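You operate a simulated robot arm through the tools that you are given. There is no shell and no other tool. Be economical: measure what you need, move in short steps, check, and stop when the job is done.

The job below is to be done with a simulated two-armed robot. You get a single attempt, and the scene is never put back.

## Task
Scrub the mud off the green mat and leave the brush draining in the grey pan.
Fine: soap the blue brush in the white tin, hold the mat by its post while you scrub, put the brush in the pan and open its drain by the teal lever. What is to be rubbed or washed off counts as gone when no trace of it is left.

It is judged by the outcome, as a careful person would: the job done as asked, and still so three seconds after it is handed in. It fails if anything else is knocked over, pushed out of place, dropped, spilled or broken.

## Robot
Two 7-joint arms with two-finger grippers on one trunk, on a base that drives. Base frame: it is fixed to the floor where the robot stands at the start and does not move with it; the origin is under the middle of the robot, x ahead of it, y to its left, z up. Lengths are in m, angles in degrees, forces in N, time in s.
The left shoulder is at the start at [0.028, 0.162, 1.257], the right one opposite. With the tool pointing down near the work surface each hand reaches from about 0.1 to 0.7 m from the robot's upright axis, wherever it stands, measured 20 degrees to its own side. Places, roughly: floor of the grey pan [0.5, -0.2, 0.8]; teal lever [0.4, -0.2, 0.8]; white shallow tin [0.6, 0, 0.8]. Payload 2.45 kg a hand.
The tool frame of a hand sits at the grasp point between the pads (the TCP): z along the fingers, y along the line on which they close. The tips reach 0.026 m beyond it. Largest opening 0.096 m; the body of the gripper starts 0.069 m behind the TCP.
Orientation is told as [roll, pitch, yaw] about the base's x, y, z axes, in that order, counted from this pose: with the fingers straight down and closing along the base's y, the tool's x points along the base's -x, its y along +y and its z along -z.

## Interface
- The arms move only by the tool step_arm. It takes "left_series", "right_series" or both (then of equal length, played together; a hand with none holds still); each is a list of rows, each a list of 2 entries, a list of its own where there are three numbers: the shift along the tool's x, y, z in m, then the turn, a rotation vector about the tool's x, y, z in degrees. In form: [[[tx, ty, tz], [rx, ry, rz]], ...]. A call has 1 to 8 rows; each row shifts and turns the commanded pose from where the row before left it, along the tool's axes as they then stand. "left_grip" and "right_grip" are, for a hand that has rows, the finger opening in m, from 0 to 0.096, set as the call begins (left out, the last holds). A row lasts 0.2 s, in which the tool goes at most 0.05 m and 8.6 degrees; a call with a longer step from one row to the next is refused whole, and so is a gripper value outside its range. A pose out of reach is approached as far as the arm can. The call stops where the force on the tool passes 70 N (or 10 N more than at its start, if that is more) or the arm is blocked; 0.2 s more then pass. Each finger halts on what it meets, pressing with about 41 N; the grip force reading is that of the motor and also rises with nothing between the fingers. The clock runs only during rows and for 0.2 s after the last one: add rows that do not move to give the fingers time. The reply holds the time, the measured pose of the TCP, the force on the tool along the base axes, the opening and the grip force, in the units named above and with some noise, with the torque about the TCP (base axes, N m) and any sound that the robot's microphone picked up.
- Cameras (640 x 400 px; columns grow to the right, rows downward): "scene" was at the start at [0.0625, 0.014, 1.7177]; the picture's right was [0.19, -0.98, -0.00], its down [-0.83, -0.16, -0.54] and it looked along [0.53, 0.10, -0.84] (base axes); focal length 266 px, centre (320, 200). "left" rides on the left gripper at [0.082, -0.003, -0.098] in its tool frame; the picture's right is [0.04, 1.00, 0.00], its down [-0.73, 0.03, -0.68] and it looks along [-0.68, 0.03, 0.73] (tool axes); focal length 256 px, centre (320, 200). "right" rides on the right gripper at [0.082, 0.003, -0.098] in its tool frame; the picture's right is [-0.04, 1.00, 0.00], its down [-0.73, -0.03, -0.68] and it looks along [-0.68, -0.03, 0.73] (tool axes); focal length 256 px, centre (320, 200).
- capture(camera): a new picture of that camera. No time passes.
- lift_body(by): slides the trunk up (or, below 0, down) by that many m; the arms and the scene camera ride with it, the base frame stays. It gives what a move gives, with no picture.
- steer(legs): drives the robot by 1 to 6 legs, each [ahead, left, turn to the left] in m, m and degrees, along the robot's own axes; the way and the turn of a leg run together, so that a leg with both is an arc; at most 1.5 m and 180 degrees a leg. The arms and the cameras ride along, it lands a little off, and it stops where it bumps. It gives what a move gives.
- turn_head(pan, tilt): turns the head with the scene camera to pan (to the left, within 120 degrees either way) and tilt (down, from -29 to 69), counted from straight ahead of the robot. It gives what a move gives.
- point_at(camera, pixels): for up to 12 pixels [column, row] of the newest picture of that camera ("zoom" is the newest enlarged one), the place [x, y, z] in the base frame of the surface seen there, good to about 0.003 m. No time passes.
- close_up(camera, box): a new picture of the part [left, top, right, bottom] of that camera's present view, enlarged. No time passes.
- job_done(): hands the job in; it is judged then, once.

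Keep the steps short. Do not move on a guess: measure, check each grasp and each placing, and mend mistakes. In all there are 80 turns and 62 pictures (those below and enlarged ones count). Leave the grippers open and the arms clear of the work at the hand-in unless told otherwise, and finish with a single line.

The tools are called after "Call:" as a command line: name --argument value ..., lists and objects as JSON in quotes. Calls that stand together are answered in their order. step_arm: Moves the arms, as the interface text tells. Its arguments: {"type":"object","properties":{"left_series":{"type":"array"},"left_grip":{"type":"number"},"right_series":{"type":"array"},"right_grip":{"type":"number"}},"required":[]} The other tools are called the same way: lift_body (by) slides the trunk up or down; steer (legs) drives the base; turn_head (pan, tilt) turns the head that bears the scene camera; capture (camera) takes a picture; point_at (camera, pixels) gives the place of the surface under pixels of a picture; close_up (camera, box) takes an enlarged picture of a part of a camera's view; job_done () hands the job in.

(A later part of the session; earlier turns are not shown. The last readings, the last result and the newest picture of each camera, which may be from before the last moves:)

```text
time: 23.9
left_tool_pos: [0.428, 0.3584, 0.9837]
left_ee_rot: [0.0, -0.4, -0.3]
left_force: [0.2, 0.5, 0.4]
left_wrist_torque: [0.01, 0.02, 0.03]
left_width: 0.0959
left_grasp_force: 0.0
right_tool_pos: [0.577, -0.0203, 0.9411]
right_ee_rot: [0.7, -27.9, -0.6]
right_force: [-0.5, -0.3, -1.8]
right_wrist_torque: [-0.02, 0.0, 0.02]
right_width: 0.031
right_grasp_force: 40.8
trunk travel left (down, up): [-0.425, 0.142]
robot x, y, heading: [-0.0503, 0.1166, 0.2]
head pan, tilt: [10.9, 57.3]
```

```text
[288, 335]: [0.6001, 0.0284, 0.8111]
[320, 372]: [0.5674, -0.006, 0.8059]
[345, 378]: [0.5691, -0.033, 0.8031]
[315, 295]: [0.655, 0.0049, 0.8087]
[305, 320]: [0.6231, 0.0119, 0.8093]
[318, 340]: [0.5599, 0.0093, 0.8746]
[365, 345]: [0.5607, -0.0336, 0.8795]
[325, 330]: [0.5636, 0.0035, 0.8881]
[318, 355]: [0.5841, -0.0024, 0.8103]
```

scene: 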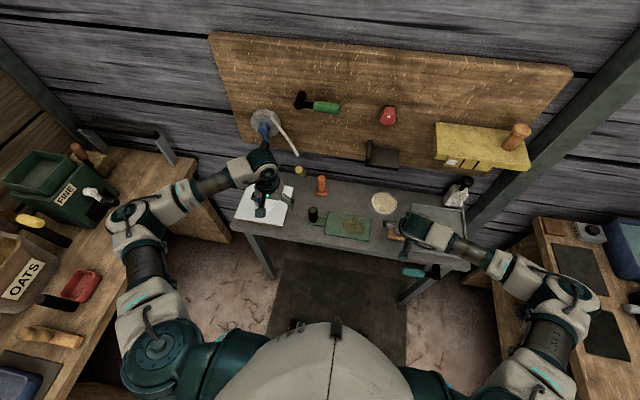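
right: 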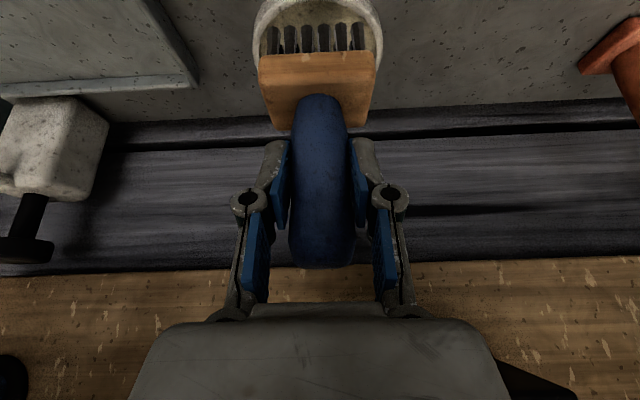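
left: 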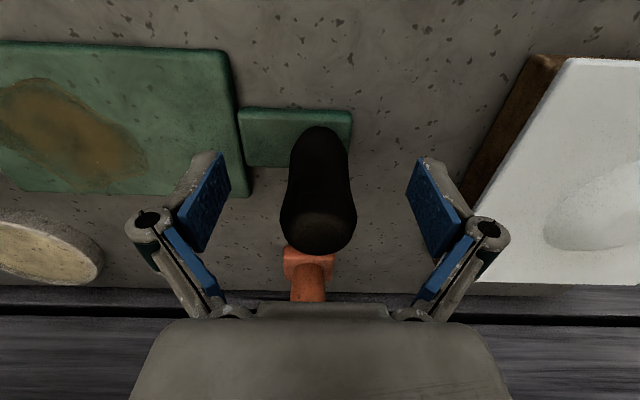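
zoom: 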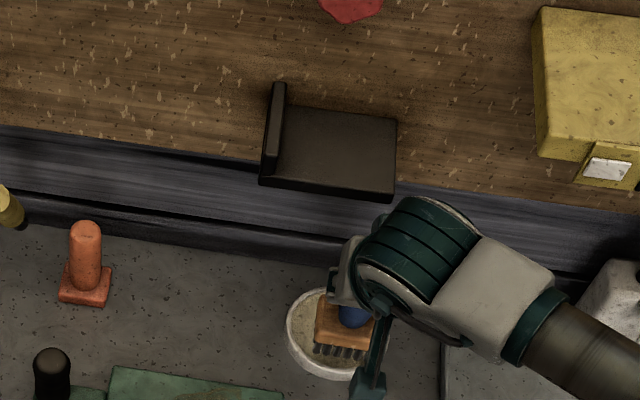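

Need +0.030 in x to centre the head at (0.614, −0.018); then lower to just above the soap (~0.811).

Call:
step_arm --right_series '[[[-0.0132, 0, 0.007], [0, 0, 0]], [[-0.0132, 0, 0.007], [0, 0, 0]], [[0.0047, 0, 0.0088], [0, 0, 0]], [[0.0047, 0, 0.0088], [0, 0, 0]], [[0, 0, 0], [0, 0, 0]], [[0, 0, 0], [0, 0, 0]]]'

Call:
capture --camera "right"

Call:
close_up --camera "scene" --box '[300, 120, 460, 220]'

```text
time: 25.0
left_tool_pos: [0.4276, 0.3579, 0.9828]
left_ee_rot: [-0.1, -0.5, -0.3]
left_force: [-0.8, -0.3, 0.1]
left_wrist_torque: [0.01, -0.02, 0.02]
left_width: 0.0961
left_grasp_force: 0.0
right_tool_pos: [0.6064, -0.0191, 0.9194]
right_ee_rot: [0.6, -27.5, -0.3]
right_force: [-18.4, 0.2, -6.9]
right_wrist_torque: [-0.05, -2.23, 0.28]
right_width: 0.031
right_grasp_force: 41.1
trunk travel left (down, up): [-0.425, 0.142]
robot x, y, heading: [-0.049, 0.1132, 0.1]
head pan, tilt: [10.9, 57.3]
stopped in row 5 (right hand): the force on the tool passed its limit at 74 N (the readings are from after the stop); the commanded pose is now the measured one
```

```text
33 pictures are left
```

right: 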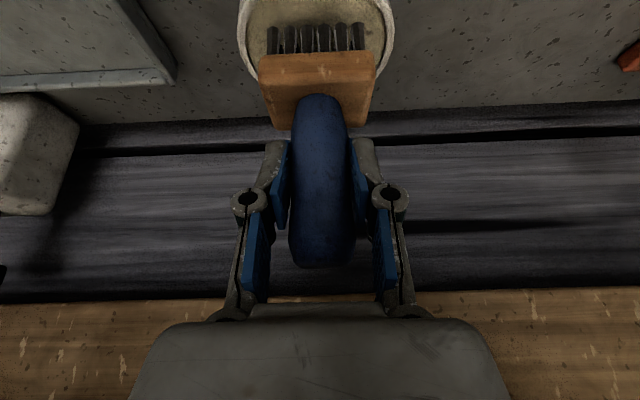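

```text
4.00 times, centred on (380, 170) of scene
```

zoom: 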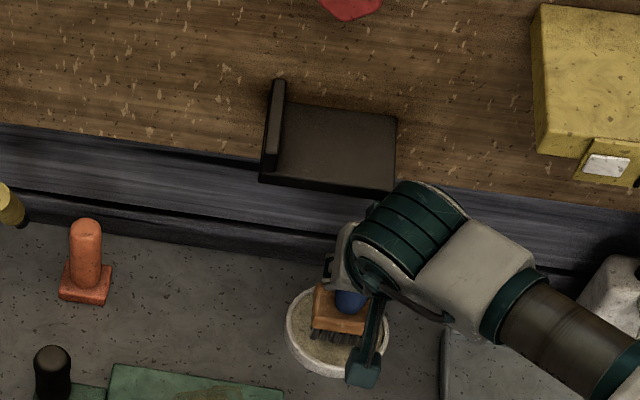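

The wrist just brushes the dark shelf's lower edge (−18 N in x). I'll back off 7 mm; the head still fits within the tin, and lowering moves the leaned wrist away from the shelf.

Call:
step_arm --right_series '[[[0.0062, 0, -0.0033], [0, -0.3, 0]], [[0.0028, 0, 0.0053], [0, 0, 0]], [[0.0014, 0, 0.0026], [0, 0, 0]], [[0, 0, 0], [0, 0, 0]]]'

Call:
capture --camera "right"

```text
time: 26.0
left_tool_pos: [0.4261, 0.359, 0.9834]
left_ee_rot: [-0.2, -0.6, -0.3]
left_force: [0.4, 0.1, -0.5]
left_wrist_torque: [-0.01, 0.01, 0.04]
left_width: 0.0961
left_grasp_force: 0.1
right_tool_pos: [0.6008, -0.0191, 0.9135]
right_ee_rot: [0.6, -28.1, -0.3]
right_force: [-0.7, -0.1, -1.6]
right_wrist_torque: [-0.02, 0.03, -0.01]
right_width: 0.0311
right_grasp_force: 40.8
trunk travel left (down, up): [-0.425, 0.142]
robot x, y, heading: [-0.0485, 0.1154, -0.2]
head pan, tilt: [10.9, 57.3]
```

```text
31 pictures are left
```

right: 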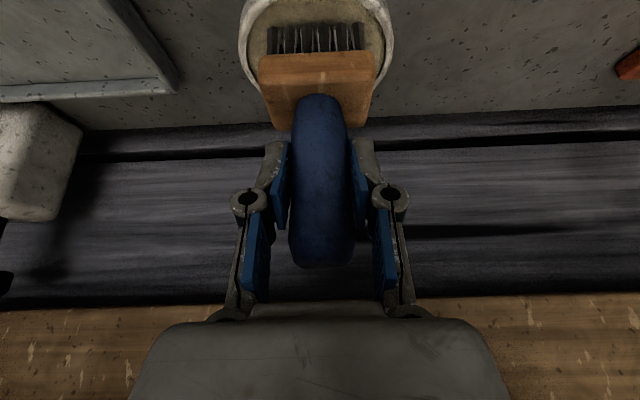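

Free of contact and the bristles are inside the rim. Lowering in 2 mm steps into the soap.

Call:
step_arm --right_series '[[[0.001, 0, 0.0018], [0, 0, 0]], [[0.001, 0, 0.0018], [0, 0, 0]], [[0.001, 0, 0.0018], [0, 0, 0]], [[0.001, 0, 0.0018], [0, 0, 0]], [[0, 0, 0], [0, 0, 0]]]'

```text
time: 27.2
left_tool_pos: [0.427, 0.3591, 0.9825]
left_ee_rot: [-0.2, -0.6, -0.4]
left_force: [0.2, -1.2, 0.0]
left_wrist_torque: [0.03, -0.04, 0.0]
left_width: 0.096
left_grasp_force: 0.0
right_tool_pos: [0.6014, -0.0194, 0.9056]
right_ee_rot: [0.7, -28.1, -0.5]
right_force: [0.6, 0.2, -1.8]
right_wrist_torque: [0.04, 0.03, 0.01]
right_width: 0.031
right_grasp_force: 41.1
trunk travel left (down, up): [-0.425, 0.142]
robot x, y, heading: [-0.0485, 0.1133, -0.0]
head pan, tilt: [10.9, 57.3]
```

No contact yet; lowering further, 1.5 mm at a time.

Call:
step_arm --right_series '[[[0.0007, 0, 0.0013], [0, 0, 0]], [[0.0007, 0, 0.0013], [0, 0, 0]], [[0, 0, 0], [0, 0, 0]]]'

Call:
close_up --camera "right" --box '[220, 0, 412, 120]'

```text
time: 28.0
left_tool_pos: [0.4248, 0.3587, 0.9851]
left_ee_rot: [-0.1, -0.6, -0.3]
left_force: [-1.2, 0.1, 0.2]
left_wrist_torque: [0.0, -0.01, -0.03]
left_width: 0.0958
left_grasp_force: 0.1
right_tool_pos: [0.601, -0.0194, 0.9046]
right_ee_rot: [0.7, -28.4, -0.5]
right_force: [-0.4, -0.8, 17.4]
right_wrist_torque: [-0.21, 0.37, -0.02]
right_width: 0.0308
right_grasp_force: 40.9
trunk travel left (down, up): [-0.425, 0.142]
robot x, y, heading: [-0.0485, 0.1168, -0.3]
head pan, tilt: [10.9, 57.3]
```

```text
3.33 times, centred on (316, 60) of right
```

zoom: 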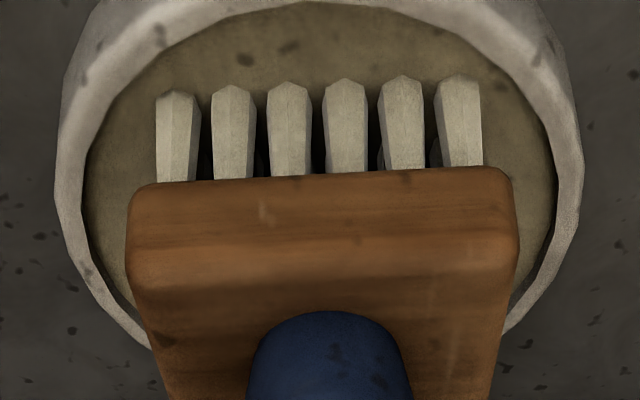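

Contact (17 N) and the bristles have turned white with soap. Lifting clear: up first, then back and up.

Call:
step_arm --right_series '[[[-0.0028, 0, -0.0053], [0, 0, 0]], [[-0.0028, 0, -0.0053], [0, 0, 0]], [[0.013, 0, -0.0182], [0, 0, 0]], [[0.013, 0, -0.0182], [0, 0, 0]], [[0.013, 0, -0.0182], [0, 0, 0]], [[0, 0, 0], [0, 0, 0]]]'

Call:
capture --camera "left"

Call:
point_at --camera "left" --pixels '[[220, 80], [230, 90], [210, 70], [320, 186]]'

```text
time: 29.4
left_tool_pos: [0.4268, 0.3601, 0.9833]
left_ee_rot: [-0.2, -0.4, -0.4]
left_force: [0.3, 1.3, 0.5]
left_wrist_torque: [0.01, -0.02, -0.03]
left_width: 0.0961
left_grasp_force: 0.0
right_tool_pos: [0.5387, -0.0183, 0.9429]
right_ee_rot: [0.7, -28.1, -0.5]
right_force: [0.2, 0.4, -2.3]
right_wrist_torque: [0.03, 0.03, 0.01]
right_width: 0.0309
right_grasp_force: 41.6
trunk travel left (down, up): [-0.425, 0.142]
robot x, y, heading: [-0.0499, 0.1149, -0.0]
head pan, tilt: [10.9, 57.3]
```

```text
29 pictures are left
```

left: 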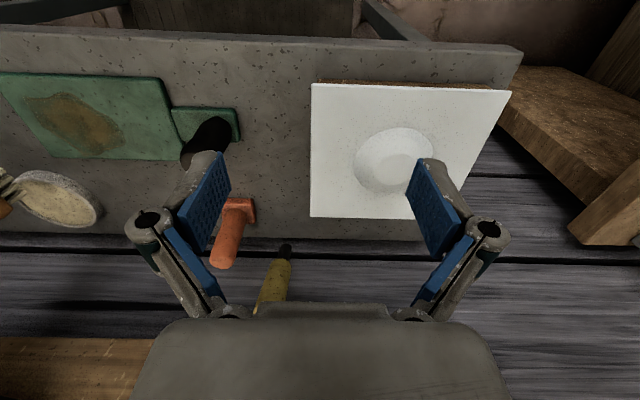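

```text
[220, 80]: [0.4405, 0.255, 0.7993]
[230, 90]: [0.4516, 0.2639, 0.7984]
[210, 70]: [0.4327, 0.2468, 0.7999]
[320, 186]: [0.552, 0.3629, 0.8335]
```

Move the left hand over the post (0.486, 0.2455).

Call:
step_arm --left_series '[[[-0.0197, -0.0382, 0], [0, 0, 0]], [[-0.0197, -0.0382, 0], [0, 0, 0]], [[-0.0197, -0.0382, 0], [0, 0, 0]], [[0, 0, 0], [0, 0, 0]], [[0, 0, 0], [0, 0, 0]], [[0, 0, 0], [0, 0, 0]]]'

Call:
capture --camera "left"

Call:
point_at --camera "left" --pixels '[[320, 125], [308, 110], [335, 110], [320, 95]]'

```text
time: 30.8
left_tool_pos: [0.4857, 0.244, 0.9889]
left_ee_rot: [-0.1, -0.5, -0.3]
left_force: [-0.2, 1.1, -0.5]
left_wrist_torque: [0.02, 0.04, -0.02]
left_width: 0.0958
left_grasp_force: 0.1
right_tool_pos: [0.5402, -0.0186, 0.9418]
right_ee_rot: [0.5, -28.2, -0.3]
right_force: [-0.5, 0.0, -1.7]
right_wrist_torque: [0.0, 0.01, -0.02]
right_width: 0.0309
right_grasp_force: 41.7
trunk travel left (down, up): [-0.425, 0.142]
robot x, y, heading: [-0.054, 0.1132, -0.2]
head pan, tilt: [10.9, 57.3]
```

```text
28 pictures are left
```

left: 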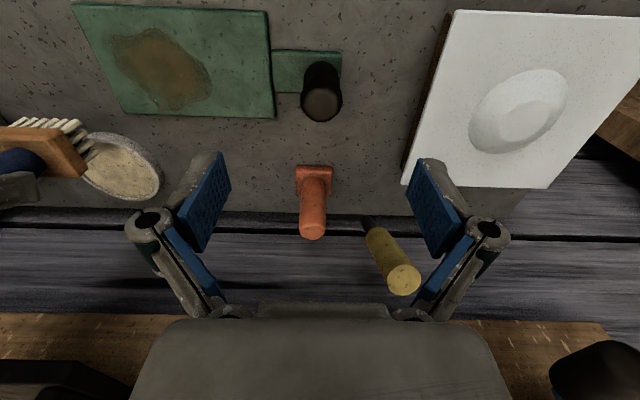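

```text
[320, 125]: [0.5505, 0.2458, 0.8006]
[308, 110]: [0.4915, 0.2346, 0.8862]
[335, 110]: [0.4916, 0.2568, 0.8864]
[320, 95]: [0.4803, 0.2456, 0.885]
```

Aligned (post y 0.2457). Descend 0.13 and close on the post.

Call:
step_arm --left_series '[[[0, 0.0015, 0.033], [0, 0, 0]], [[0, 0, 0.033], [0, 0, 0]], [[0, 0, 0.033], [0, 0, 0]], [[0, 0, 0.031], [0, 0, 0]], [[0, 0, 0], [0, 0, 0]], [[0, 0, 0], [0, 0, 0]]]'

Call:
step_arm --left_series '[[[0, 0, 0], [0, 0, 0]], [[0, 0, 0], [0, 0, 0]], [[0, 0, 0], [0, 0, 0]], [[0, 0, 0], [0, 0, 0]], [[0, 0, 0], [0, 0, 0]]]' --left_grip 0.0

Call:
capture --camera "scene"

```text
time: 32.2
left_tool_pos: [0.487, 0.2475, 0.8529]
left_ee_rot: [0.0, -0.6, -0.3]
left_force: [-0.5, 0.2, 0.1]
left_wrist_torque: [-0.01, -0.01, -0.03]
left_width: 0.096
left_grasp_force: 0.1
right_tool_pos: [0.5399, -0.019, 0.9419]
right_ee_rot: [0.7, -28.1, -0.5]
right_force: [-0.4, -0.3, -1.4]
right_wrist_torque: [0.02, 0.03, -0.04]
right_width: 0.0307
right_grasp_force: 40.9
trunk travel left (down, up): [-0.425, 0.142]
robot x, y, heading: [-0.0507, 0.1154, -0.2]
head pan, tilt: [10.9, 57.3]
```

```text
time: 33.4
left_tool_pos: [0.4874, 0.2468, 0.8532]
left_ee_rot: [-0.1, -0.6, -0.2]
left_force: [1.3, -1.3, 5.2]
left_wrist_torque: [-0.07, -0.01, -0.02]
left_width: 0.0332
left_grasp_force: 41.2
right_tool_pos: [0.54, -0.0195, 0.942]
right_ee_rot: [0.7, -28.1, -0.5]
right_force: [0.0, 0.0, -1.9]
right_wrist_torque: [0.01, 0.04, -0.03]
right_width: 0.0312
right_grasp_force: 41.1
trunk travel left (down, up): [-0.425, 0.142]
robot x, y, heading: [-0.0499, 0.1154, -0.3]
head pan, tilt: [10.9, 57.3]
```

```text
27 pictures are left
```

scene: 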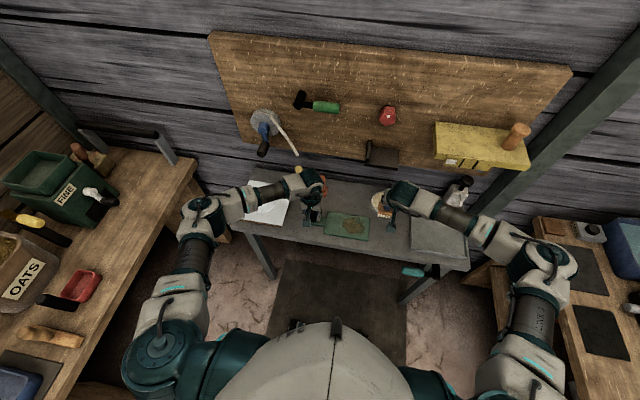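

Post is held (0.033, 41 N). Move the soaped brush over the near-right corner of the mud.

Call:
step_arm --right_series '[[[0.0244, 0.028, -0.0073], [0, 0, 0]], [[0.0244, 0.028, -0.0073], [0, 0, 0]], [[0.0244, 0.028, -0.0073], [0, 0, 0]], [[0.0052, 0, 0.0097], [0, 0, 0]], [[0, 0, 0], [0, 0, 0]], [[0, 0, 0], [0, 0, 0]]]'

Call:
capture --camera "right"

```text
time: 34.8
left_tool_pos: [0.4862, 0.2479, 0.8527]
left_ee_rot: [0.1, -0.4, -0.3]
left_force: [0.8, -0.9, 8.9]
left_wrist_torque: [-0.04, -0.11, -0.09]
left_width: 0.0333
left_grasp_force: 40.9
right_tool_pos: [0.464, 0.0643, 0.9177]
right_ee_rot: [0.7, -28.3, -0.5]
right_force: [-0.1, -0.7, -1.3]
right_wrist_torque: [0.02, -0.03, -0.02]
right_width: 0.0309
right_grasp_force: 41.1
trunk travel left (down, up): [-0.425, 0.142]
robot x, y, heading: [-0.0476, 0.1151, -0.3]
head pan, tilt: [10.9, 57.3]
```

```text
26 pictures are left
```

right: 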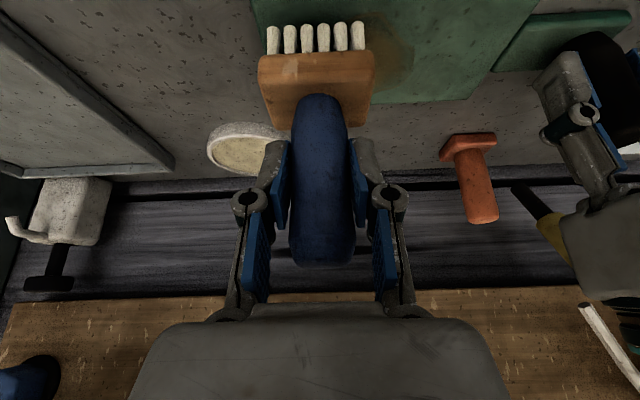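

Over the mat. Lower gently until the bristles press.

Call:
step_arm --right_series '[[[0.0028, 0, 0.0053], [0, 0, 0]], [[0.0014, 0, 0.0026], [0, 0, 0]], [[0.0009, 0, 0.0018], [0, 0, 0]], [[0.0009, 0, 0.0018], [0, 0, 0]], [[0, 0, 0], [0, 0, 0]]]'

```text
time: 36.0
left_tool_pos: [0.4866, 0.2475, 0.853]
left_ee_rot: [0.1, -0.6, -0.3]
left_force: [1.3, -0.6, 9.2]
left_wrist_torque: [0.01, -0.01, -0.01]
left_width: 0.0331
left_grasp_force: 40.4
right_tool_pos: [0.4659, 0.0641, 0.9044]
right_ee_rot: [0.6, -28.2, -0.5]
right_force: [0.8, 0.1, -1.6]
right_wrist_torque: [-0.02, -0.01, 0.01]
right_width: 0.0311
right_grasp_force: 41.2
trunk travel left (down, up): [-0.425, 0.142]
robot x, y, heading: [-0.0475, 0.1112, -0.0]
head pan, tilt: [10.9, 57.3]
```

Not touching yet; 2.5 mm more.

Call:
step_arm --right_series '[[[0.0006, 0, 0.0011], [0, 0, 0]], [[0.0006, 0, 0.0011], [0, 0, 0]], [[0, 0, 0], [0, 0, 0]]]'

```text
time: 36.8
left_tool_pos: [0.4848, 0.2474, 0.8527]
left_ee_rot: [-0.1, -0.5, -0.4]
left_force: [3.0, -1.4, 6.1]
left_wrist_torque: [-0.06, -0.15, 0.15]
left_width: 0.0334
left_grasp_force: 41.3
right_tool_pos: [0.4653, 0.0655, 0.9046]
right_ee_rot: [0.7, -28.3, -0.4]
right_force: [-0.4, -1.8, 9.0]
right_wrist_torque: [-0.22, 0.02, 0.0]
right_width: 0.0311
right_grasp_force: 41.2
trunk travel left (down, up): [-0.425, 0.142]
robot x, y, heading: [-0.0506, 0.1143, -0.0]
head pan, tilt: [10.9, 57.3]
```

Pressing ~10 N. First stroke along +y and back, watching forces.

Call:
step_arm --right_series '[[[0, 0.013, 0], [0, 0, 0]], [[0, 0.013, 0], [0, 0, 0]], [[0, 0.013, 0], [0, 0, 0]], [[0, 0.011, 0], [0, 0, 0]], [[0, -0.0125, 0], [0, 0, 0]], [[0, -0.0125, 0], [0, 0, 0]], [[0, -0.0125, 0], [0, 0, 0]], [[0, -0.0125, 0], [0, 0, 0]]]'

Call:
capture --camera "right"

```text
time: 38.6
left_tool_pos: [0.4865, 0.2471, 0.8527]
left_ee_rot: [-0.1, -0.6, -0.3]
left_force: [-2.0, -5.3, 1.4]
left_wrist_torque: [-0.14, -0.15, -0.05]
left_width: 0.0331
left_grasp_force: 41.0
right_tool_pos: [0.4649, 0.0656, 0.9053]
right_ee_rot: [0.8, -28.2, -0.5]
right_force: [-0.2, 7.1, 6.9]
right_wrist_torque: [0.37, -0.03, 0.04]
right_width: 0.0312
right_grasp_force: 41.0
trunk travel left (down, up): [-0.425, 0.142]
robot x, y, heading: [-0.0507, 0.1166, -0.2]
head pan, tilt: [10.9, 57.3]
```

```text
25 pictures are left
```

right: 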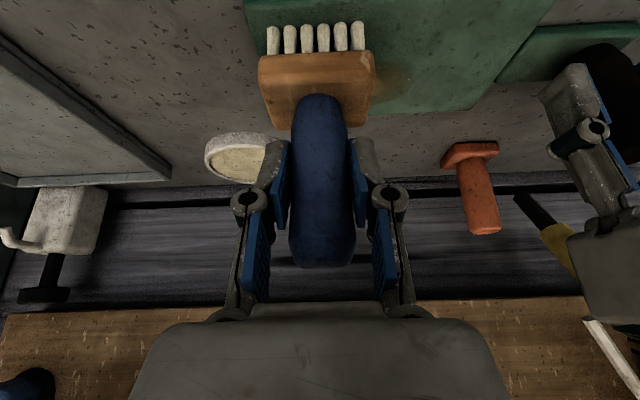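

The swept strip is clean. Continue with strips further in x.

Call:
step_arm --right_series '[[[-0.0132, 0, 0.007], [0, 0, 0]], [[0, 0.0165, 0], [0, 0, 0]], [[0, 0.0165, 0], [0, 0, 0]], [[0, 0.0165, 0], [0, 0, 0]], [[-0.0132, 0, 0.007], [0, 0, 0]], [[0, -0.0165, 0], [0, 0, 0]], [[0, -0.0165, 0], [0, 0, 0]], [[0, -0.0165, 0], [0, 0, 0]]]'

Call:
step_arm --right_series '[[[-0.0132, 0, 0.007], [0, 0, 0]], [[0, 0.0165, 0], [0, 0, 0]], [[0, 0.0165, 0], [0, 0, 0]], [[0, 0.0165, 0], [0, 0, 0]], [[0, 0, 0], [0, 0, 0]], [[0, -0.0165, 0], [0, 0, 0]], [[0, -0.0165, 0], [0, 0, 0]], [[0, -0.0165, 0], [0, 0, 0]]]'

Call:
capture --camera "right"

```text
time: 40.4
left_tool_pos: [0.484, 0.2444, 0.8536]
left_ee_rot: [-0.3, -0.5, -0.4]
left_force: [-1.3, -21.8, -2.7]
left_wrist_torque: [-0.55, 0.29, -0.31]
left_width: 0.0329
left_grasp_force: 40.7
right_tool_pos: [0.4948, 0.0674, 0.9048]
right_ee_rot: [1.1, -28.4, -0.4]
right_force: [0.5, 17.4, 22.5]
right_wrist_torque: [0.93, -0.05, 0.12]
right_width: 0.0311
right_grasp_force: 40.7
trunk travel left (down, up): [-0.425, 0.142]
robot x, y, heading: [-0.0504, 0.114, -0.5]
head pan, tilt: [10.9, 57.3]
```

```text
time: 42.2
left_tool_pos: [0.4844, 0.2428, 0.8534]
left_ee_rot: [-0.2, -0.6, -0.5]
left_force: [2.1, -23.3, -2.3]
left_wrist_torque: [-0.66, -0.03, -0.42]
left_width: 0.0328
left_grasp_force: 41.1
right_tool_pos: [0.5088, 0.0633, 0.9038]
right_ee_rot: [1.1, -28.3, -0.5]
right_force: [0.0, 16.1, 20.0]
right_wrist_torque: [1.12, -0.24, 0.18]
right_width: 0.0312
right_grasp_force: 41.4
trunk travel left (down, up): [-0.425, 0.142]
robot x, y, heading: [-0.049, 0.1153, -0.1]
head pan, tilt: [10.9, 57.3]
```

```text
24 pictures are left
```

right: 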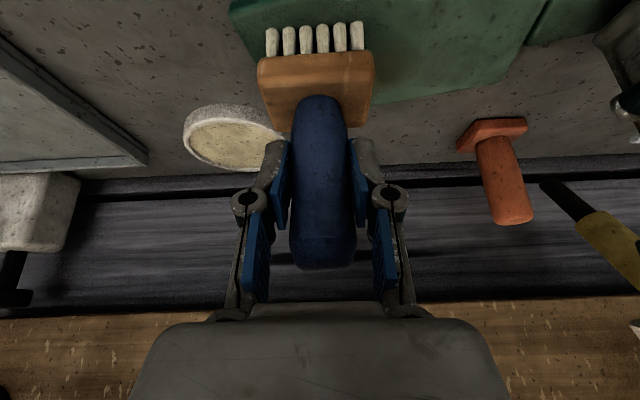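

No mud visible from here. Lift off, move aside to the right, and inspect the mat.

Call:
step_arm --right_series '[[[-0.0094, 0, -0.0177], [0, 0, 0]], [[-0.0094, 0, -0.0177], [0, 0, 0]], [[0.01, -0.035, -0.0053], [0, 0, 0]], [[0.01, -0.035, -0.0053], [0, 0, 0]], [[0.01, -0.035, -0.0053], [0, 0, 0]], [[0, 0, 0], [0, 0, 0]]]'

Call:
capture --camera "scene"

Call:
close_up --camera "scene" --box '[310, 195, 400, 251]'

```text
time: 43.6
left_tool_pos: [0.4869, 0.2477, 0.853]
left_ee_rot: [0.0, -0.6, -0.3]
left_force: [-1.3, 3.3, 14.3]
left_wrist_torque: [0.41, -0.36, 0.24]
left_width: 0.0331
left_grasp_force: 41.1
right_tool_pos: [0.4743, -0.0393, 0.9433]
right_ee_rot: [0.7, -28.2, -0.5]
right_force: [0.6, -0.1, -1.1]
right_wrist_torque: [0.05, 0.05, 0.0]
right_width: 0.031
right_grasp_force: 40.9
trunk travel left (down, up): [-0.425, 0.142]
robot x, y, heading: [-0.0523, 0.1139, -0.3]
head pan, tilt: [10.9, 57.3]
```

```text
23 pictures are left
```

scene: 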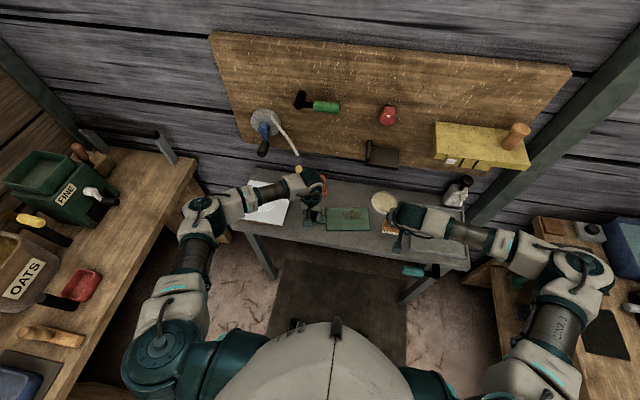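

```text
7.11 times, centred on (355, 223) of scene
```

zoom: 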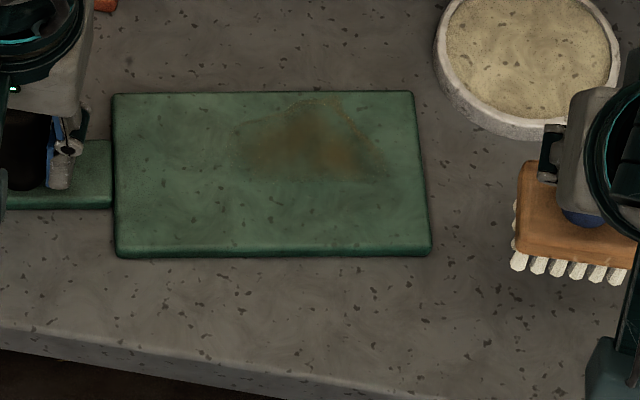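

Mud remains in the far part of the patch (zoom around (310,140)). Locate it.

Call:
point_at --camera "zoom" --pixels '[[235, 140], [320, 100], [385, 170], [300, 180], [310, 140], [115, 95], [415, 92], [430, 252], [350, 120], [575, 240]]'

```text
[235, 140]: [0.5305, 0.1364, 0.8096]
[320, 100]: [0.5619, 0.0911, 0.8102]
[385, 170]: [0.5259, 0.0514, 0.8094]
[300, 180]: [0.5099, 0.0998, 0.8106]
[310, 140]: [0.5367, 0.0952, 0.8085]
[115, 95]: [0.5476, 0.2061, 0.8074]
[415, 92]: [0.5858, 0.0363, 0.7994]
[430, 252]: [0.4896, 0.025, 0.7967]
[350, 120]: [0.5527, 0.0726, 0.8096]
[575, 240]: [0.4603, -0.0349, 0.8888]
```

The mat has pivoted about its post (~10°) from the x-drags; I'll scrub only along y now, lifting between strips, and afterwards turn it back. Remaining mud: x 0.51–0.56, y 0.05–0.135. Going above it.

Call:
step_arm --right_series '[[[-0.0097, 0.0273, 0.0117], [0, 0, 0]], [[-0.0097, 0.0273, 0.0117], [0, 0, 0]], [[-0.0097, 0.0273, 0.0117], [0, 0, 0]], [[-0.0097, 0.0273, 0.0117], [0, 0, 0]], [[0.0038, 0, 0.0071], [0, 0, 0]], [[0.0019, 0, 0.0035], [0, 0, 0]], [[0, 0, 0], [0, 0, 0]]]'

```text
time: 45.2
left_tool_pos: [0.4845, 0.2466, 0.8523]
left_ee_rot: [0.0, -0.6, -0.3]
left_force: [-2.8, -1.0, 14.9]
left_wrist_torque: [-0.14, 0.0, -0.04]
left_width: 0.0327
left_grasp_force: 41.0
right_tool_pos: [0.5313, 0.0677, 0.9089]
right_ee_rot: [0.7, -28.2, -0.5]
right_force: [-0.4, 0.9, -0.5]
right_wrist_torque: [0.01, -0.01, -0.01]
right_width: 0.0307
right_grasp_force: 41.4
trunk travel left (down, up): [-0.425, 0.142]
robot x, y, heading: [-0.0501, 0.1165, 0.0]
head pan, tilt: [10.9, 57.3]
```

Lower ~5.5 mm to press, then check force.

Call:
step_arm --right_series '[[[0.0014, 0, 0.0027], [0, 0, 0]], [[0.0007, 0, 0.0013], [0, 0, 0]], [[0.0005, 0, 0.001], [0, 0, 0]], [[0, 0, 0], [0, 0, 0]]]'

```text
time: 46.2
left_tool_pos: [0.4852, 0.2475, 0.8542]
left_ee_rot: [-0.1, -0.6, -0.1]
left_force: [5.2, -4.4, 3.3]
left_wrist_torque: [-0.13, 0.36, 0.43]
left_width: 0.0327
left_grasp_force: 41.3
right_tool_pos: [0.5329, 0.0681, 0.904]
right_ee_rot: [0.9, -28.2, -0.5]
right_force: [-6.6, 0.3, 14.5]
right_wrist_torque: [0.0, 0.35, 0.01]
right_width: 0.031
right_grasp_force: 41.4
trunk travel left (down, up): [-0.425, 0.142]
robot x, y, heading: [-0.0532, 0.1135, 0.0]
head pan, tilt: [10.9, 57.3]
```

Pressing 15 N. Two y strokes.

Call:
step_arm --right_series '[[[0, -0.006, 0], [0, 0, 0]], [[0, 0.018, 0], [0, 0, 0]], [[0, 0.018, 0], [0, 0, 0]], [[0, 0.018, 0], [0, 0, 0]], [[0, 0.008, 0], [0, 0, 0]], [[0, -0.018, 0], [0, 0, 0]], [[0, -0.018, 0], [0, 0, 0]], [[0, -0.018, 0], [0, 0, 0]]]'

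Call:
step_arm --right_series '[[[0, -0.006, 0], [0, 0, 0]], [[0, 0.018, 0], [0, 0, 0]], [[0, 0.018, 0], [0, 0, 0]], [[0, 0.018, 0], [0, 0, 0]], [[0, 0.008, 0], [0, 0, 0]], [[-0.0094, 0, -0.0177], [0, 0, 0]], [[-0.0094, 0, -0.0177], [0, 0, 0]], [[0, -0.035, 0], [0, 0, 0]]]'

Call:
step_arm --right_series '[[[0.02, -0.035, -0.01], [0, 0, 0]], [[0.02, -0.035, -0.01], [0, 0, 0]], [[0.02, -0.035, -0.01], [0, 0, 0]], [[0, 0, 0], [0, 0, 0]]]'

Call:
close_up --camera "scene" --box '[310, 195, 400, 251]'

```text
time: 48.0
left_tool_pos: [0.4847, 0.2447, 0.8535]
left_ee_rot: [-0.3, -0.6, -0.4]
left_force: [1.1, -18.9, -1.5]
left_wrist_torque: [-0.6, 0.38, -0.26]
left_width: 0.033
left_grasp_force: 40.9
right_tool_pos: [0.5313, 0.0757, 0.9041]
right_ee_rot: [1.3, -28.4, -0.4]
right_force: [1.1, 22.7, 26.3]
right_wrist_torque: [1.22, -0.05, 0.02]
right_width: 0.031
right_grasp_force: 41.2
trunk travel left (down, up): [-0.425, 0.142]
robot x, y, heading: [-0.0488, 0.1103, 0.2]
head pan, tilt: [10.9, 57.3]
```

```text
time: 49.8
left_tool_pos: [0.486, 0.2457, 0.8526]
left_ee_rot: [-0.1, -0.6, -0.4]
left_force: [1.3, -4.2, 7.7]
left_wrist_torque: [-0.12, -0.49, -0.2]
left_width: 0.0328
left_grasp_force: 41.7
right_tool_pos: [0.5311, 0.0914, 0.941]
right_ee_rot: [0.8, -28.0, -0.5]
right_force: [0.5, -0.4, -1.7]
right_wrist_torque: [0.03, 0.01, -0.02]
right_width: 0.031
right_grasp_force: 41.0
trunk travel left (down, up): [-0.425, 0.142]
robot x, y, heading: [-0.0504, 0.1126, -0.2]
head pan, tilt: [10.9, 57.3]
```

```text
time: 50.8
left_tool_pos: [0.4862, 0.2472, 0.8528]
left_ee_rot: [0.0, -0.6, -0.3]
left_force: [-0.8, 1.8, 12.6]
left_wrist_torque: [0.5, -0.27, 0.22]
left_width: 0.0327
left_grasp_force: 40.9
right_tool_pos: [0.465, -0.0143, 0.9365]
right_ee_rot: [0.6, -28.2, -0.4]
right_force: [0.1, 0.8, -1.5]
right_wrist_torque: [0.0, 0.01, 0.0]
right_width: 0.0309
right_grasp_force: 40.8
trunk travel left (down, up): [-0.425, 0.142]
robot x, y, heading: [-0.053, 0.1158, -0.1]
head pan, tilt: [10.9, 57.3]
```

```text
7.11 times, centred on (355, 223) of scene
```

zoom: 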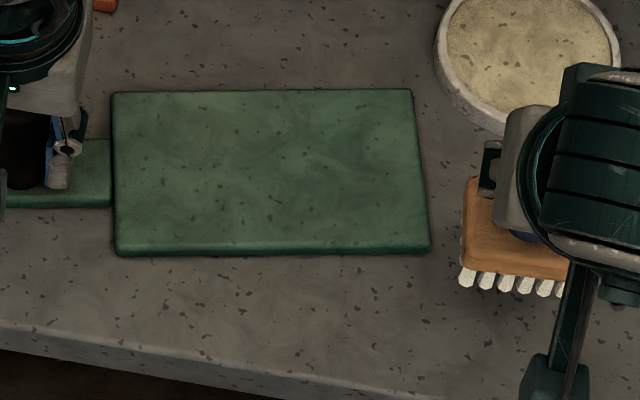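

The mat looks clean. A tighter zoom to make sure no faint trace remains.

Call:
close_up --camera "scene" --box '[325, 205, 373, 233]'

Call:
point_at --camera "zoom" --pixels '[[20, 60], [590, 50], [610, 370], [30, 370]]'

```text
13.33 times, centred on (349, 219) of scene
```

zoom: 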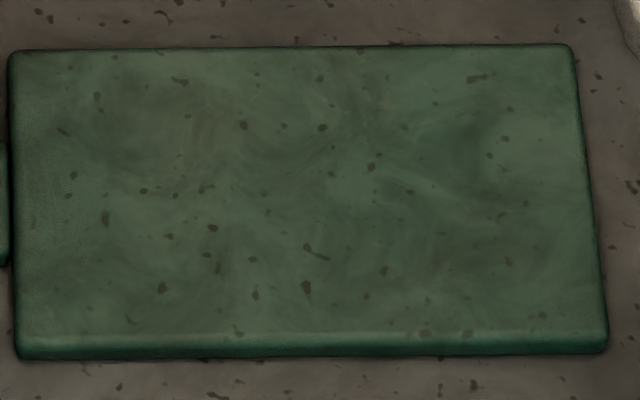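

```text
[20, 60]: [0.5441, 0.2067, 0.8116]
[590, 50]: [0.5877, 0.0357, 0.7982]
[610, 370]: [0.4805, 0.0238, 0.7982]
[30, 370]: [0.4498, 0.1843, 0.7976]
```

It appears clean; the swirls match the bench's texture. Now I'll use the pressed brush to turn the mat back: land at (0.52, 0.06), give one more rub along y, then drag −x ~0.035.

Call:
step_arm --right_series '[[[-0.0126, 0.0255, 0.0167], [0, 0, 0]], [[-0.0126, 0.0255, 0.0167], [0, 0, 0]], [[-0.0126, 0.0255, 0.0167], [0, 0, 0]], [[0.0019, 0, 0.0035], [0, 0, 0]], [[0.0009, 0, 0.0018], [0, 0, 0]], [[0.0005, 0, 0.0009], [0, 0, 0]], [[0, 0, 0], [0, 0, 0]]]'

```text
time: 52.4
left_tool_pos: [0.4864, 0.2485, 0.853]
left_ee_rot: [-0.1, -0.5, -0.3]
left_force: [-1.7, 1.5, 13.0]
left_wrist_torque: [-0.07, 0.01, -0.02]
left_width: 0.0329
left_grasp_force: 40.4
right_tool_pos: [0.5222, 0.0633, 0.9063]
right_ee_rot: [0.6, -28.2, -0.4]
right_force: [-0.4, 0.3, -1.7]
right_wrist_torque: [0.02, -0.02, -0.01]
right_width: 0.031
right_grasp_force: 41.3
trunk travel left (down, up): [-0.425, 0.142]
robot x, y, heading: [-0.0509, 0.113, -0.3]
head pan, tilt: [10.9, 57.3]
```

Press down ~4 mm and rub along y, back and forth.

Call:
step_arm --right_series '[[[0.0009, 0, 0.0018], [0, 0, 0]], [[0.0009, 0, 0.0018], [0, 0, 0]], [[0, 0.018, 0], [0, 0, 0]], [[0, 0.018, 0], [0, 0, 0]], [[0, 0.018, 0], [0, 0, 0]], [[0, -0.018, 0], [0, 0, 0]], [[0, -0.018, 0], [0, 0, 0]], [[0, -0.018, 0], [0, 0, 0]]]'

Call:
step_arm --right_series '[[[0.0106, 0, -0.0056], [0, 0, 0]], [[0.0106, 0, -0.0056], [0, 0, 0]], [[0.0106, 0, -0.0056], [0, 0, 0]], [[0, 0, 0], [0, 0, 0]]]'

Call:
capture --camera "right"

```text
time: 54.2
left_tool_pos: [0.4866, 0.2463, 0.8524]
left_ee_rot: [0.0, -0.5, -0.2]
left_force: [-0.9, -5.1, 4.5]
left_wrist_torque: [0.03, -0.29, -0.11]
left_width: 0.0327
left_grasp_force: 40.7
right_tool_pos: [0.5232, 0.0626, 0.9026]
right_ee_rot: [0.8, -28.2, -0.4]
right_force: [-1.2, 5.6, 6.0]
right_wrist_torque: [0.65, -0.18, 0.14]
right_width: 0.0309
right_grasp_force: 41.1
trunk travel left (down, up): [-0.425, 0.142]
robot x, y, heading: [-0.0491, 0.1134, -0.0]
head pan, tilt: [10.9, 57.3]
```

```text
time: 55.2
left_tool_pos: [0.4853, 0.246, 0.8533]
left_ee_rot: [0.1, -0.5, -0.3]
left_force: [-4.0, -3.2, 2.7]
left_wrist_torque: [-0.03, 0.05, -0.47]
left_width: 0.0327
left_grasp_force: 41.2
right_tool_pos: [0.4864, 0.0611, 0.9043]
right_ee_rot: [0.6, -28.3, -0.4]
right_force: [6.9, 0.2, 13.3]
right_wrist_torque: [0.06, -0.5, -0.04]
right_width: 0.0309
right_grasp_force: 40.7
trunk travel left (down, up): [-0.425, 0.142]
robot x, y, heading: [-0.0474, 0.1166, 0.1]
head pan, tilt: [10.9, 57.3]
```

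```text
19 pictures are left
```

right: 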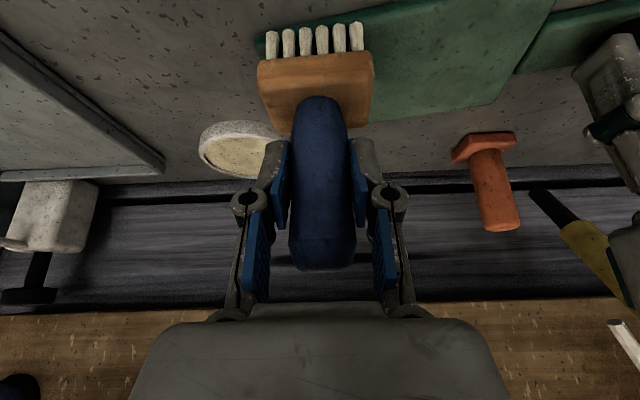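

The brush slid instead of turning the mat. Lift the brush, then turn the mat by rotating the left hand about the post by 10° (+ about tool z = clockwise from above).

Call:
step_arm --right_series '[[[-0.0094, 0, -0.0177], [0, 0, 0]], [[-0.0094, 0, -0.0177], [0, 0, 0]], [[0.01, -0.035, -0.0053], [0, 0, 0]], [[0.01, -0.035, -0.0053], [0, 0, 0]], [[0.01, -0.035, -0.0053], [0, 0, 0]], [[0, 0, 0], [0, 0, 0]]]'

Call:
step_arm --left_series '[[[0, 0, 0], [0, 0, 4]], [[0, 0, 0], [0, 0, 4]], [[0, 0, 0], [0, 0, 2]], [[0, 0, 0], [0, 0, 0]], [[0, 0, 0], [0, 0, 0]]]'

Call:
close_up --camera "scene" --box '[310, 195, 400, 251]'

Call:
point_at --camera "zoom" --pixels '[[125, 100], [410, 100], [425, 240], [125, 245]]'

```text
time: 56.6
left_tool_pos: [0.4869, 0.2466, 0.8532]
left_ee_rot: [-0.1, -0.5, -0.3]
left_force: [-0.3, -0.2, 5.4]
left_wrist_torque: [0.45, -0.03, 0.06]
left_width: 0.0327
left_grasp_force: 41.1
right_tool_pos: [0.4495, -0.0448, 0.9436]
right_ee_rot: [0.6, -28.2, -0.5]
right_force: [-0.6, 0.2, -1.9]
right_wrist_torque: [0.0, 0.03, 0.01]
right_width: 0.0308
right_grasp_force: 40.6
trunk travel left (down, up): [-0.425, 0.142]
robot x, y, heading: [-0.0471, 0.1122, 0.0]
head pan, tilt: [10.9, 57.3]
```

```text
time: 57.8
left_tool_pos: [0.4875, 0.245, 0.8538]
left_ee_rot: [0.2, -0.3, -10.3]
left_force: [-0.1, -0.9, -0.9]
left_wrist_torque: [0.18, -0.01, -0.05]
left_width: 0.0327
left_grasp_force: 40.8
right_tool_pos: [0.4504, -0.0442, 0.9426]
right_ee_rot: [0.7, -28.3, -0.4]
right_force: [0.3, -0.4, -1.6]
right_wrist_torque: [0.02, -0.03, -0.03]
right_width: 0.0309
right_grasp_force: 41.4
trunk travel left (down, up): [-0.425, 0.142]
robot x, y, heading: [-0.0485, 0.1144, -0.2]
head pan, tilt: [10.9, 57.3]
```

```text
7.11 times, centred on (355, 223) of scene
```

zoom: 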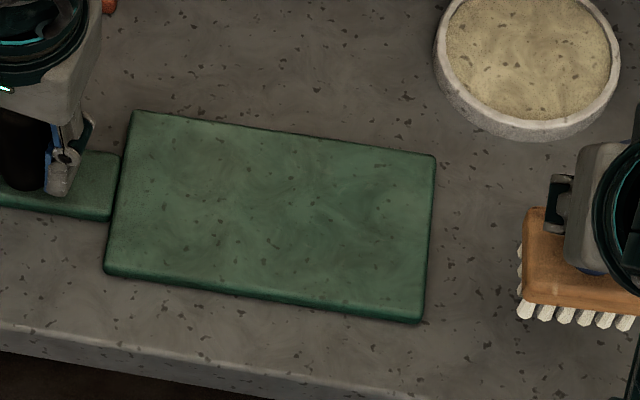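

```text
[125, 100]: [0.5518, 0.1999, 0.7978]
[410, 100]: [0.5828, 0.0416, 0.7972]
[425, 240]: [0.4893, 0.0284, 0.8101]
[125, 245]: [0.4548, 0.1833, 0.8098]
```

The mat is back in line and clean. Release the post and raise the left hand; meanwhile carry the brush over the pan.

Call:
step_arm --left_series '[[[0, 0, 0], [0, 0, 0]], [[0, 0, 0], [0, 0, 0]], [[0, 0, 0], [0, 0, 0]], [[0, 0, 0], [0, 0, 0]], [[0, 0, -0.03], [0, 0, 0]], [[0, 0, -0.04], [0, 0, 0]], [[0, 0, -0.04], [0, 0, 0]], [[0, 0, -0.04], [0, 0, 0]]]' --right_series '[[[-0.0122, -0.0428, 0.0065], [0, 0, 0]], [[-0.0122, -0.0428, 0.0065], [0, 0, 0]], [[-0.0122, -0.0428, 0.0065], [0, 0, 0]], [[-0.0122, -0.0428, 0.0065], [0, 0, 0]], [[0, 0, 0], [0, 0, 0]], [[0, 0, 0], [0, 0, 0]], [[0, 0, 0], [0, 0, 0]], [[0, 0, 0], [0, 0, 0]]]' --left_grip 0.096

Call:
capture --camera "right"

Call:
capture --camera "scene"

```text
time: 59.6
left_tool_pos: [0.4854, 0.2432, 1.0047]
left_ee_rot: [0.2, -0.3, -10.3]
left_force: [-0.2, 0.2, -0.7]
left_wrist_torque: [0.01, 0.01, -0.01]
left_width: 0.0961
left_grasp_force: 0.0
right_tool_pos: [0.5055, -0.2138, 0.9411]
right_ee_rot: [0.8, -28.2, -0.5]
right_force: [0.8, -0.2, -1.6]
right_wrist_torque: [-0.03, -0.01, 0.0]
right_width: 0.0309
right_grasp_force: 41.8
trunk travel left (down, up): [-0.425, 0.142]
robot x, y, heading: [-0.0504, 0.1138, -0.1]
head pan, tilt: [10.9, 57.3]
```

```text
17 pictures are left
```

right: 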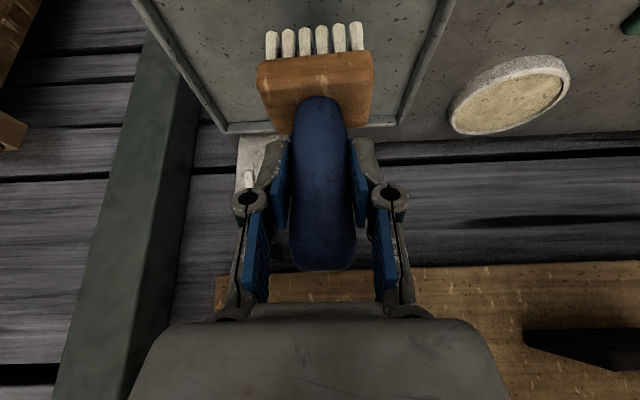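

```text
16 pictures are left
```

scene: 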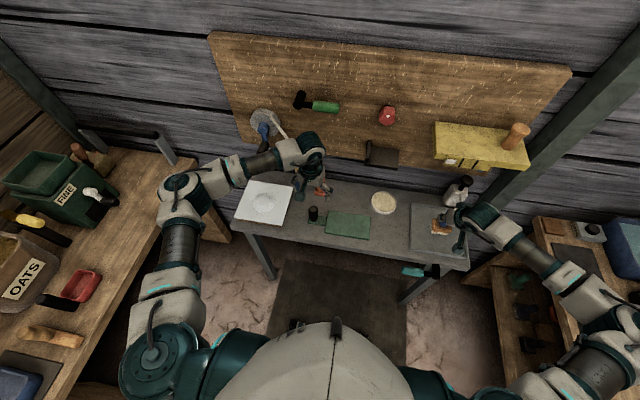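

The brush is inside the pan area. Lowering to just above the floor, then gently on.

Call:
step_arm --right_series '[[[0.0075, 0, 0.0141], [0, 0, 0]], [[0.0075, 0, 0.0141], [0, 0, 0]], [[0.0019, 0, 0.0035], [0, 0, 0]], [[0.0009, 0, 0.0018], [0, 0, 0]], [[0, 0, 0], [0, 0, 0]], [[0, 0, 0], [0, 0, 0]]]'

Call:
close_up --camera "scene" --box '[290, 160, 480, 280]'

```text
time: 61.0
left_tool_pos: [0.4853, 0.2431, 1.0037]
left_ee_rot: [0.0, -0.4, -10.3]
left_force: [0.8, 0.1, 0.2]
left_wrist_torque: [0.01, 0.01, 0.01]
left_width: 0.0961
left_grasp_force: 0.1
right_tool_pos: [0.5068, -0.2142, 0.9019]
right_ee_rot: [0.7, -28.1, -0.5]
right_force: [0.8, 0.4, -2.1]
right_wrist_torque: [-0.04, 0.01, 0.0]
right_width: 0.0308
right_grasp_force: 41.3
trunk travel left (down, up): [-0.425, 0.142]
robot x, y, heading: [-0.0486, 0.1125, 0.2]
head pan, tilt: [10.9, 57.3]
```

```text
3.33 times, centred on (385, 220) of scene
```

zoom: 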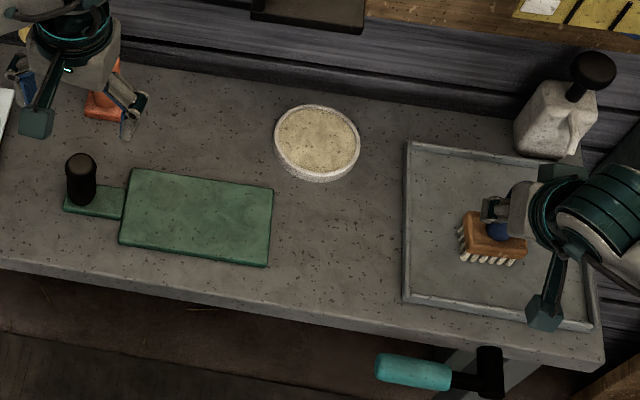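

Still just above the floor. 1 mm steps until contact.

Call:
step_arm --right_series '[[[0.0005, 0, 0.0009], [0, 0, 0]], [[0.0005, 0, 0.0009], [0, 0, 0]], [[0, 0, 0], [0, 0, 0]]]'

```text
time: 61.8
left_tool_pos: [0.4855, 0.2437, 1.0031]
left_ee_rot: [0.1, -0.4, -10.2]
left_force: [-0.3, 0.4, 0.2]
left_wrist_torque: [0.03, 0.01, 0.0]
left_width: 0.0962
left_grasp_force: 0.1
right_tool_pos: [0.5073, -0.2143, 0.8993]
right_ee_rot: [0.8, -28.1, -0.5]
right_force: [-0.9, -0.4, -0.9]
right_wrist_torque: [0.01, 0.04, -0.01]
right_width: 0.0306
right_grasp_force: 41.1
trunk travel left (down, up): [-0.425, 0.142]
robot x, y, heading: [-0.0488, 0.118, -0.1]
head pan, tilt: [10.9, 57.3]
```

Call:
step_arm --right_series '[[[0.0005, 0, 0.0009], [0, 0, 0]], [[0.0005, 0, 0.0009], [0, 0, 0]], [[0, 0, 0], [0, 0, 0]]]'

```text
time: 62.6
left_tool_pos: [0.4847, 0.244, 1.0049]
left_ee_rot: [0.2, -0.5, -10.3]
left_force: [-0.4, -0.7, 0.9]
left_wrist_torque: [0.02, -0.02, 0.03]
left_width: 0.0959
left_grasp_force: 0.0
right_tool_pos: [0.5076, -0.2155, 0.9]
right_ee_rot: [0.8, -28.4, -0.5]
right_force: [-0.9, -1.5, 12.5]
right_wrist_torque: [-0.02, 0.26, -0.05]
right_width: 0.031
right_grasp_force: 41.4
trunk travel left (down, up): [-0.425, 0.142]
robot x, y, heading: [-0.0508, 0.1192, -0.0]
head pan, tilt: [10.9, 57.3]
```

The brush rests on the pan floor (12 N). Open the fingers in place.

Call:
step_arm --right_series '[[[0, 0, 0], [0, 0, 0]], [[0, 0, 0], [0, 0, 0]], [[0, 0, 0], [0, 0, 0]], [[0, 0, 0], [0, 0, 0]]]' --right_grip 0.096

Call:
capture --camera "right"

```text
time: 63.6
left_tool_pos: [0.4859, 0.2434, 1.0029]
left_ee_rot: [0.2, -0.5, -10.4]
left_force: [0.1, 0.8, 0.2]
left_wrist_torque: [0.01, -0.02, -0.02]
left_width: 0.0961
left_grasp_force: 0.0
right_tool_pos: [0.5085, -0.214, 0.8967]
right_ee_rot: [0.7, -28.1, -0.5]
right_force: [0.4, 0.3, -0.4]
right_wrist_torque: [0.01, -0.01, 0.02]
right_width: 0.0961
right_grasp_force: 0.0
trunk travel left (down, up): [-0.425, 0.142]
robot x, y, heading: [-0.0504, 0.1146, -0.1]
head pan, tilt: [10.9, 57.3]
```

```text
14 pictures are left
```

right: 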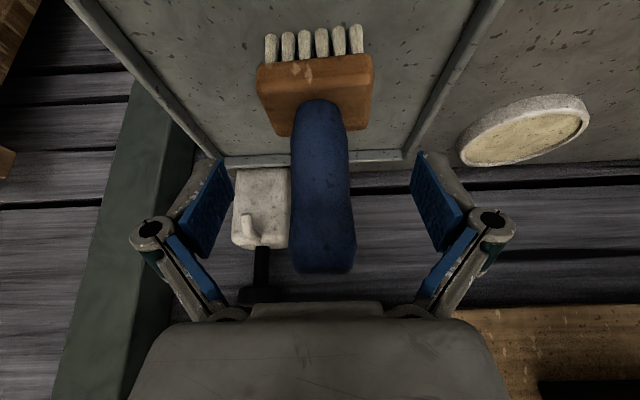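

The brush stands in the pan on its own. Withdraw along the fingers, up and back, then bring the hand upright.

Call:
step_arm --right_series '[[[0, 0, -0.03], [0, 0, 0]], [[0, 0, -0.04], [0, 0, 0]], [[0, 0, -0.045], [0, 0, 0]], [[0, 0, 0], [0, 7, 0]], [[0, 0, 0], [0, 7, 0]], [[0, 0, 0], [0, 7, 0]], [[0, 0, 0], [0, 7, 0]], [[0, 0, 0], [0, 0, 0]]]'

Call:
step_arm --right_series '[[[0.03, 0.025, 0], [0, 0, 0]], [[0.03, 0.025, 0], [0, 0, 0]], [[0.03, 0.03, 0], [0, 0, 0]], [[0, 0, 0], [0, 0, 0]], [[0, 0, 0], [0, 0, 0]]]' --right_grip 0.0

Call:
close_up --camera "scene" --box '[290, 160, 480, 290]'

```text
time: 65.4
left_tool_pos: [0.4853, 0.2431, 1.0046]
left_ee_rot: [0.2, -0.5, -10.4]
left_force: [0.1, 0.0, 0.5]
left_wrist_torque: [-0.03, -0.04, -0.02]
left_width: 0.0962
left_grasp_force: 0.1
right_tool_pos: [0.4525, -0.2165, 1.0005]
right_ee_rot: [0.7, -0.1, 0.0]
right_force: [0.1, -0.2, -0.2]
right_wrist_torque: [0.01, -0.02, 0.0]
right_width: 0.096
right_grasp_force: 0.0
trunk travel left (down, up): [-0.425, 0.142]
robot x, y, heading: [-0.0522, 0.1171, -0.4]
head pan, tilt: [10.9, 57.3]
```

```text
time: 66.6
left_tool_pos: [0.4858, 0.2435, 1.0038]
left_ee_rot: [0.1, -0.5, -10.3]
left_force: [0.2, -0.6, -0.8]
left_wrist_torque: [0.0, 0.01, -0.01]
left_width: 0.0963
left_grasp_force: 0.2
right_tool_pos: [0.3608, -0.1357, 1.0016]
right_ee_rot: [0.7, -0.1, -0.2]
right_force: [-0.2, -0.7, 0.4]
right_wrist_torque: [0.0, 0.04, -0.02]
right_width: 0.0002
right_grasp_force: 28.4
trunk travel left (down, up): [-0.425, 0.142]
robot x, y, heading: [-0.0535, 0.1162, -0.2]
head pan, tilt: [10.9, 57.3]
```

```text
3.08 times, centred on (385, 225) of scene
```

zoom: 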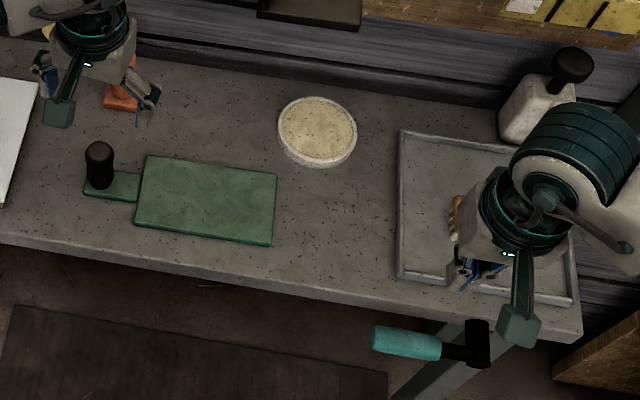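

Confirm the lever's position in this picture before pushing.

Call:
point_at --camera "zoom" --pixels '[[385, 342], [410, 345], [430, 348], [375, 345], [480, 335], [478, 365], [410, 332], [408, 358]]'

```text
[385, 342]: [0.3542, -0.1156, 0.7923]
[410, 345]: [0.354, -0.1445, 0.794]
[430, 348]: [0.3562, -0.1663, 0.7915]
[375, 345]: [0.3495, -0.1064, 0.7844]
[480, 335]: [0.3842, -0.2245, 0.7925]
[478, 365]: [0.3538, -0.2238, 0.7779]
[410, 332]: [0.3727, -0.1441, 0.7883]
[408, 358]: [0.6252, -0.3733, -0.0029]
```

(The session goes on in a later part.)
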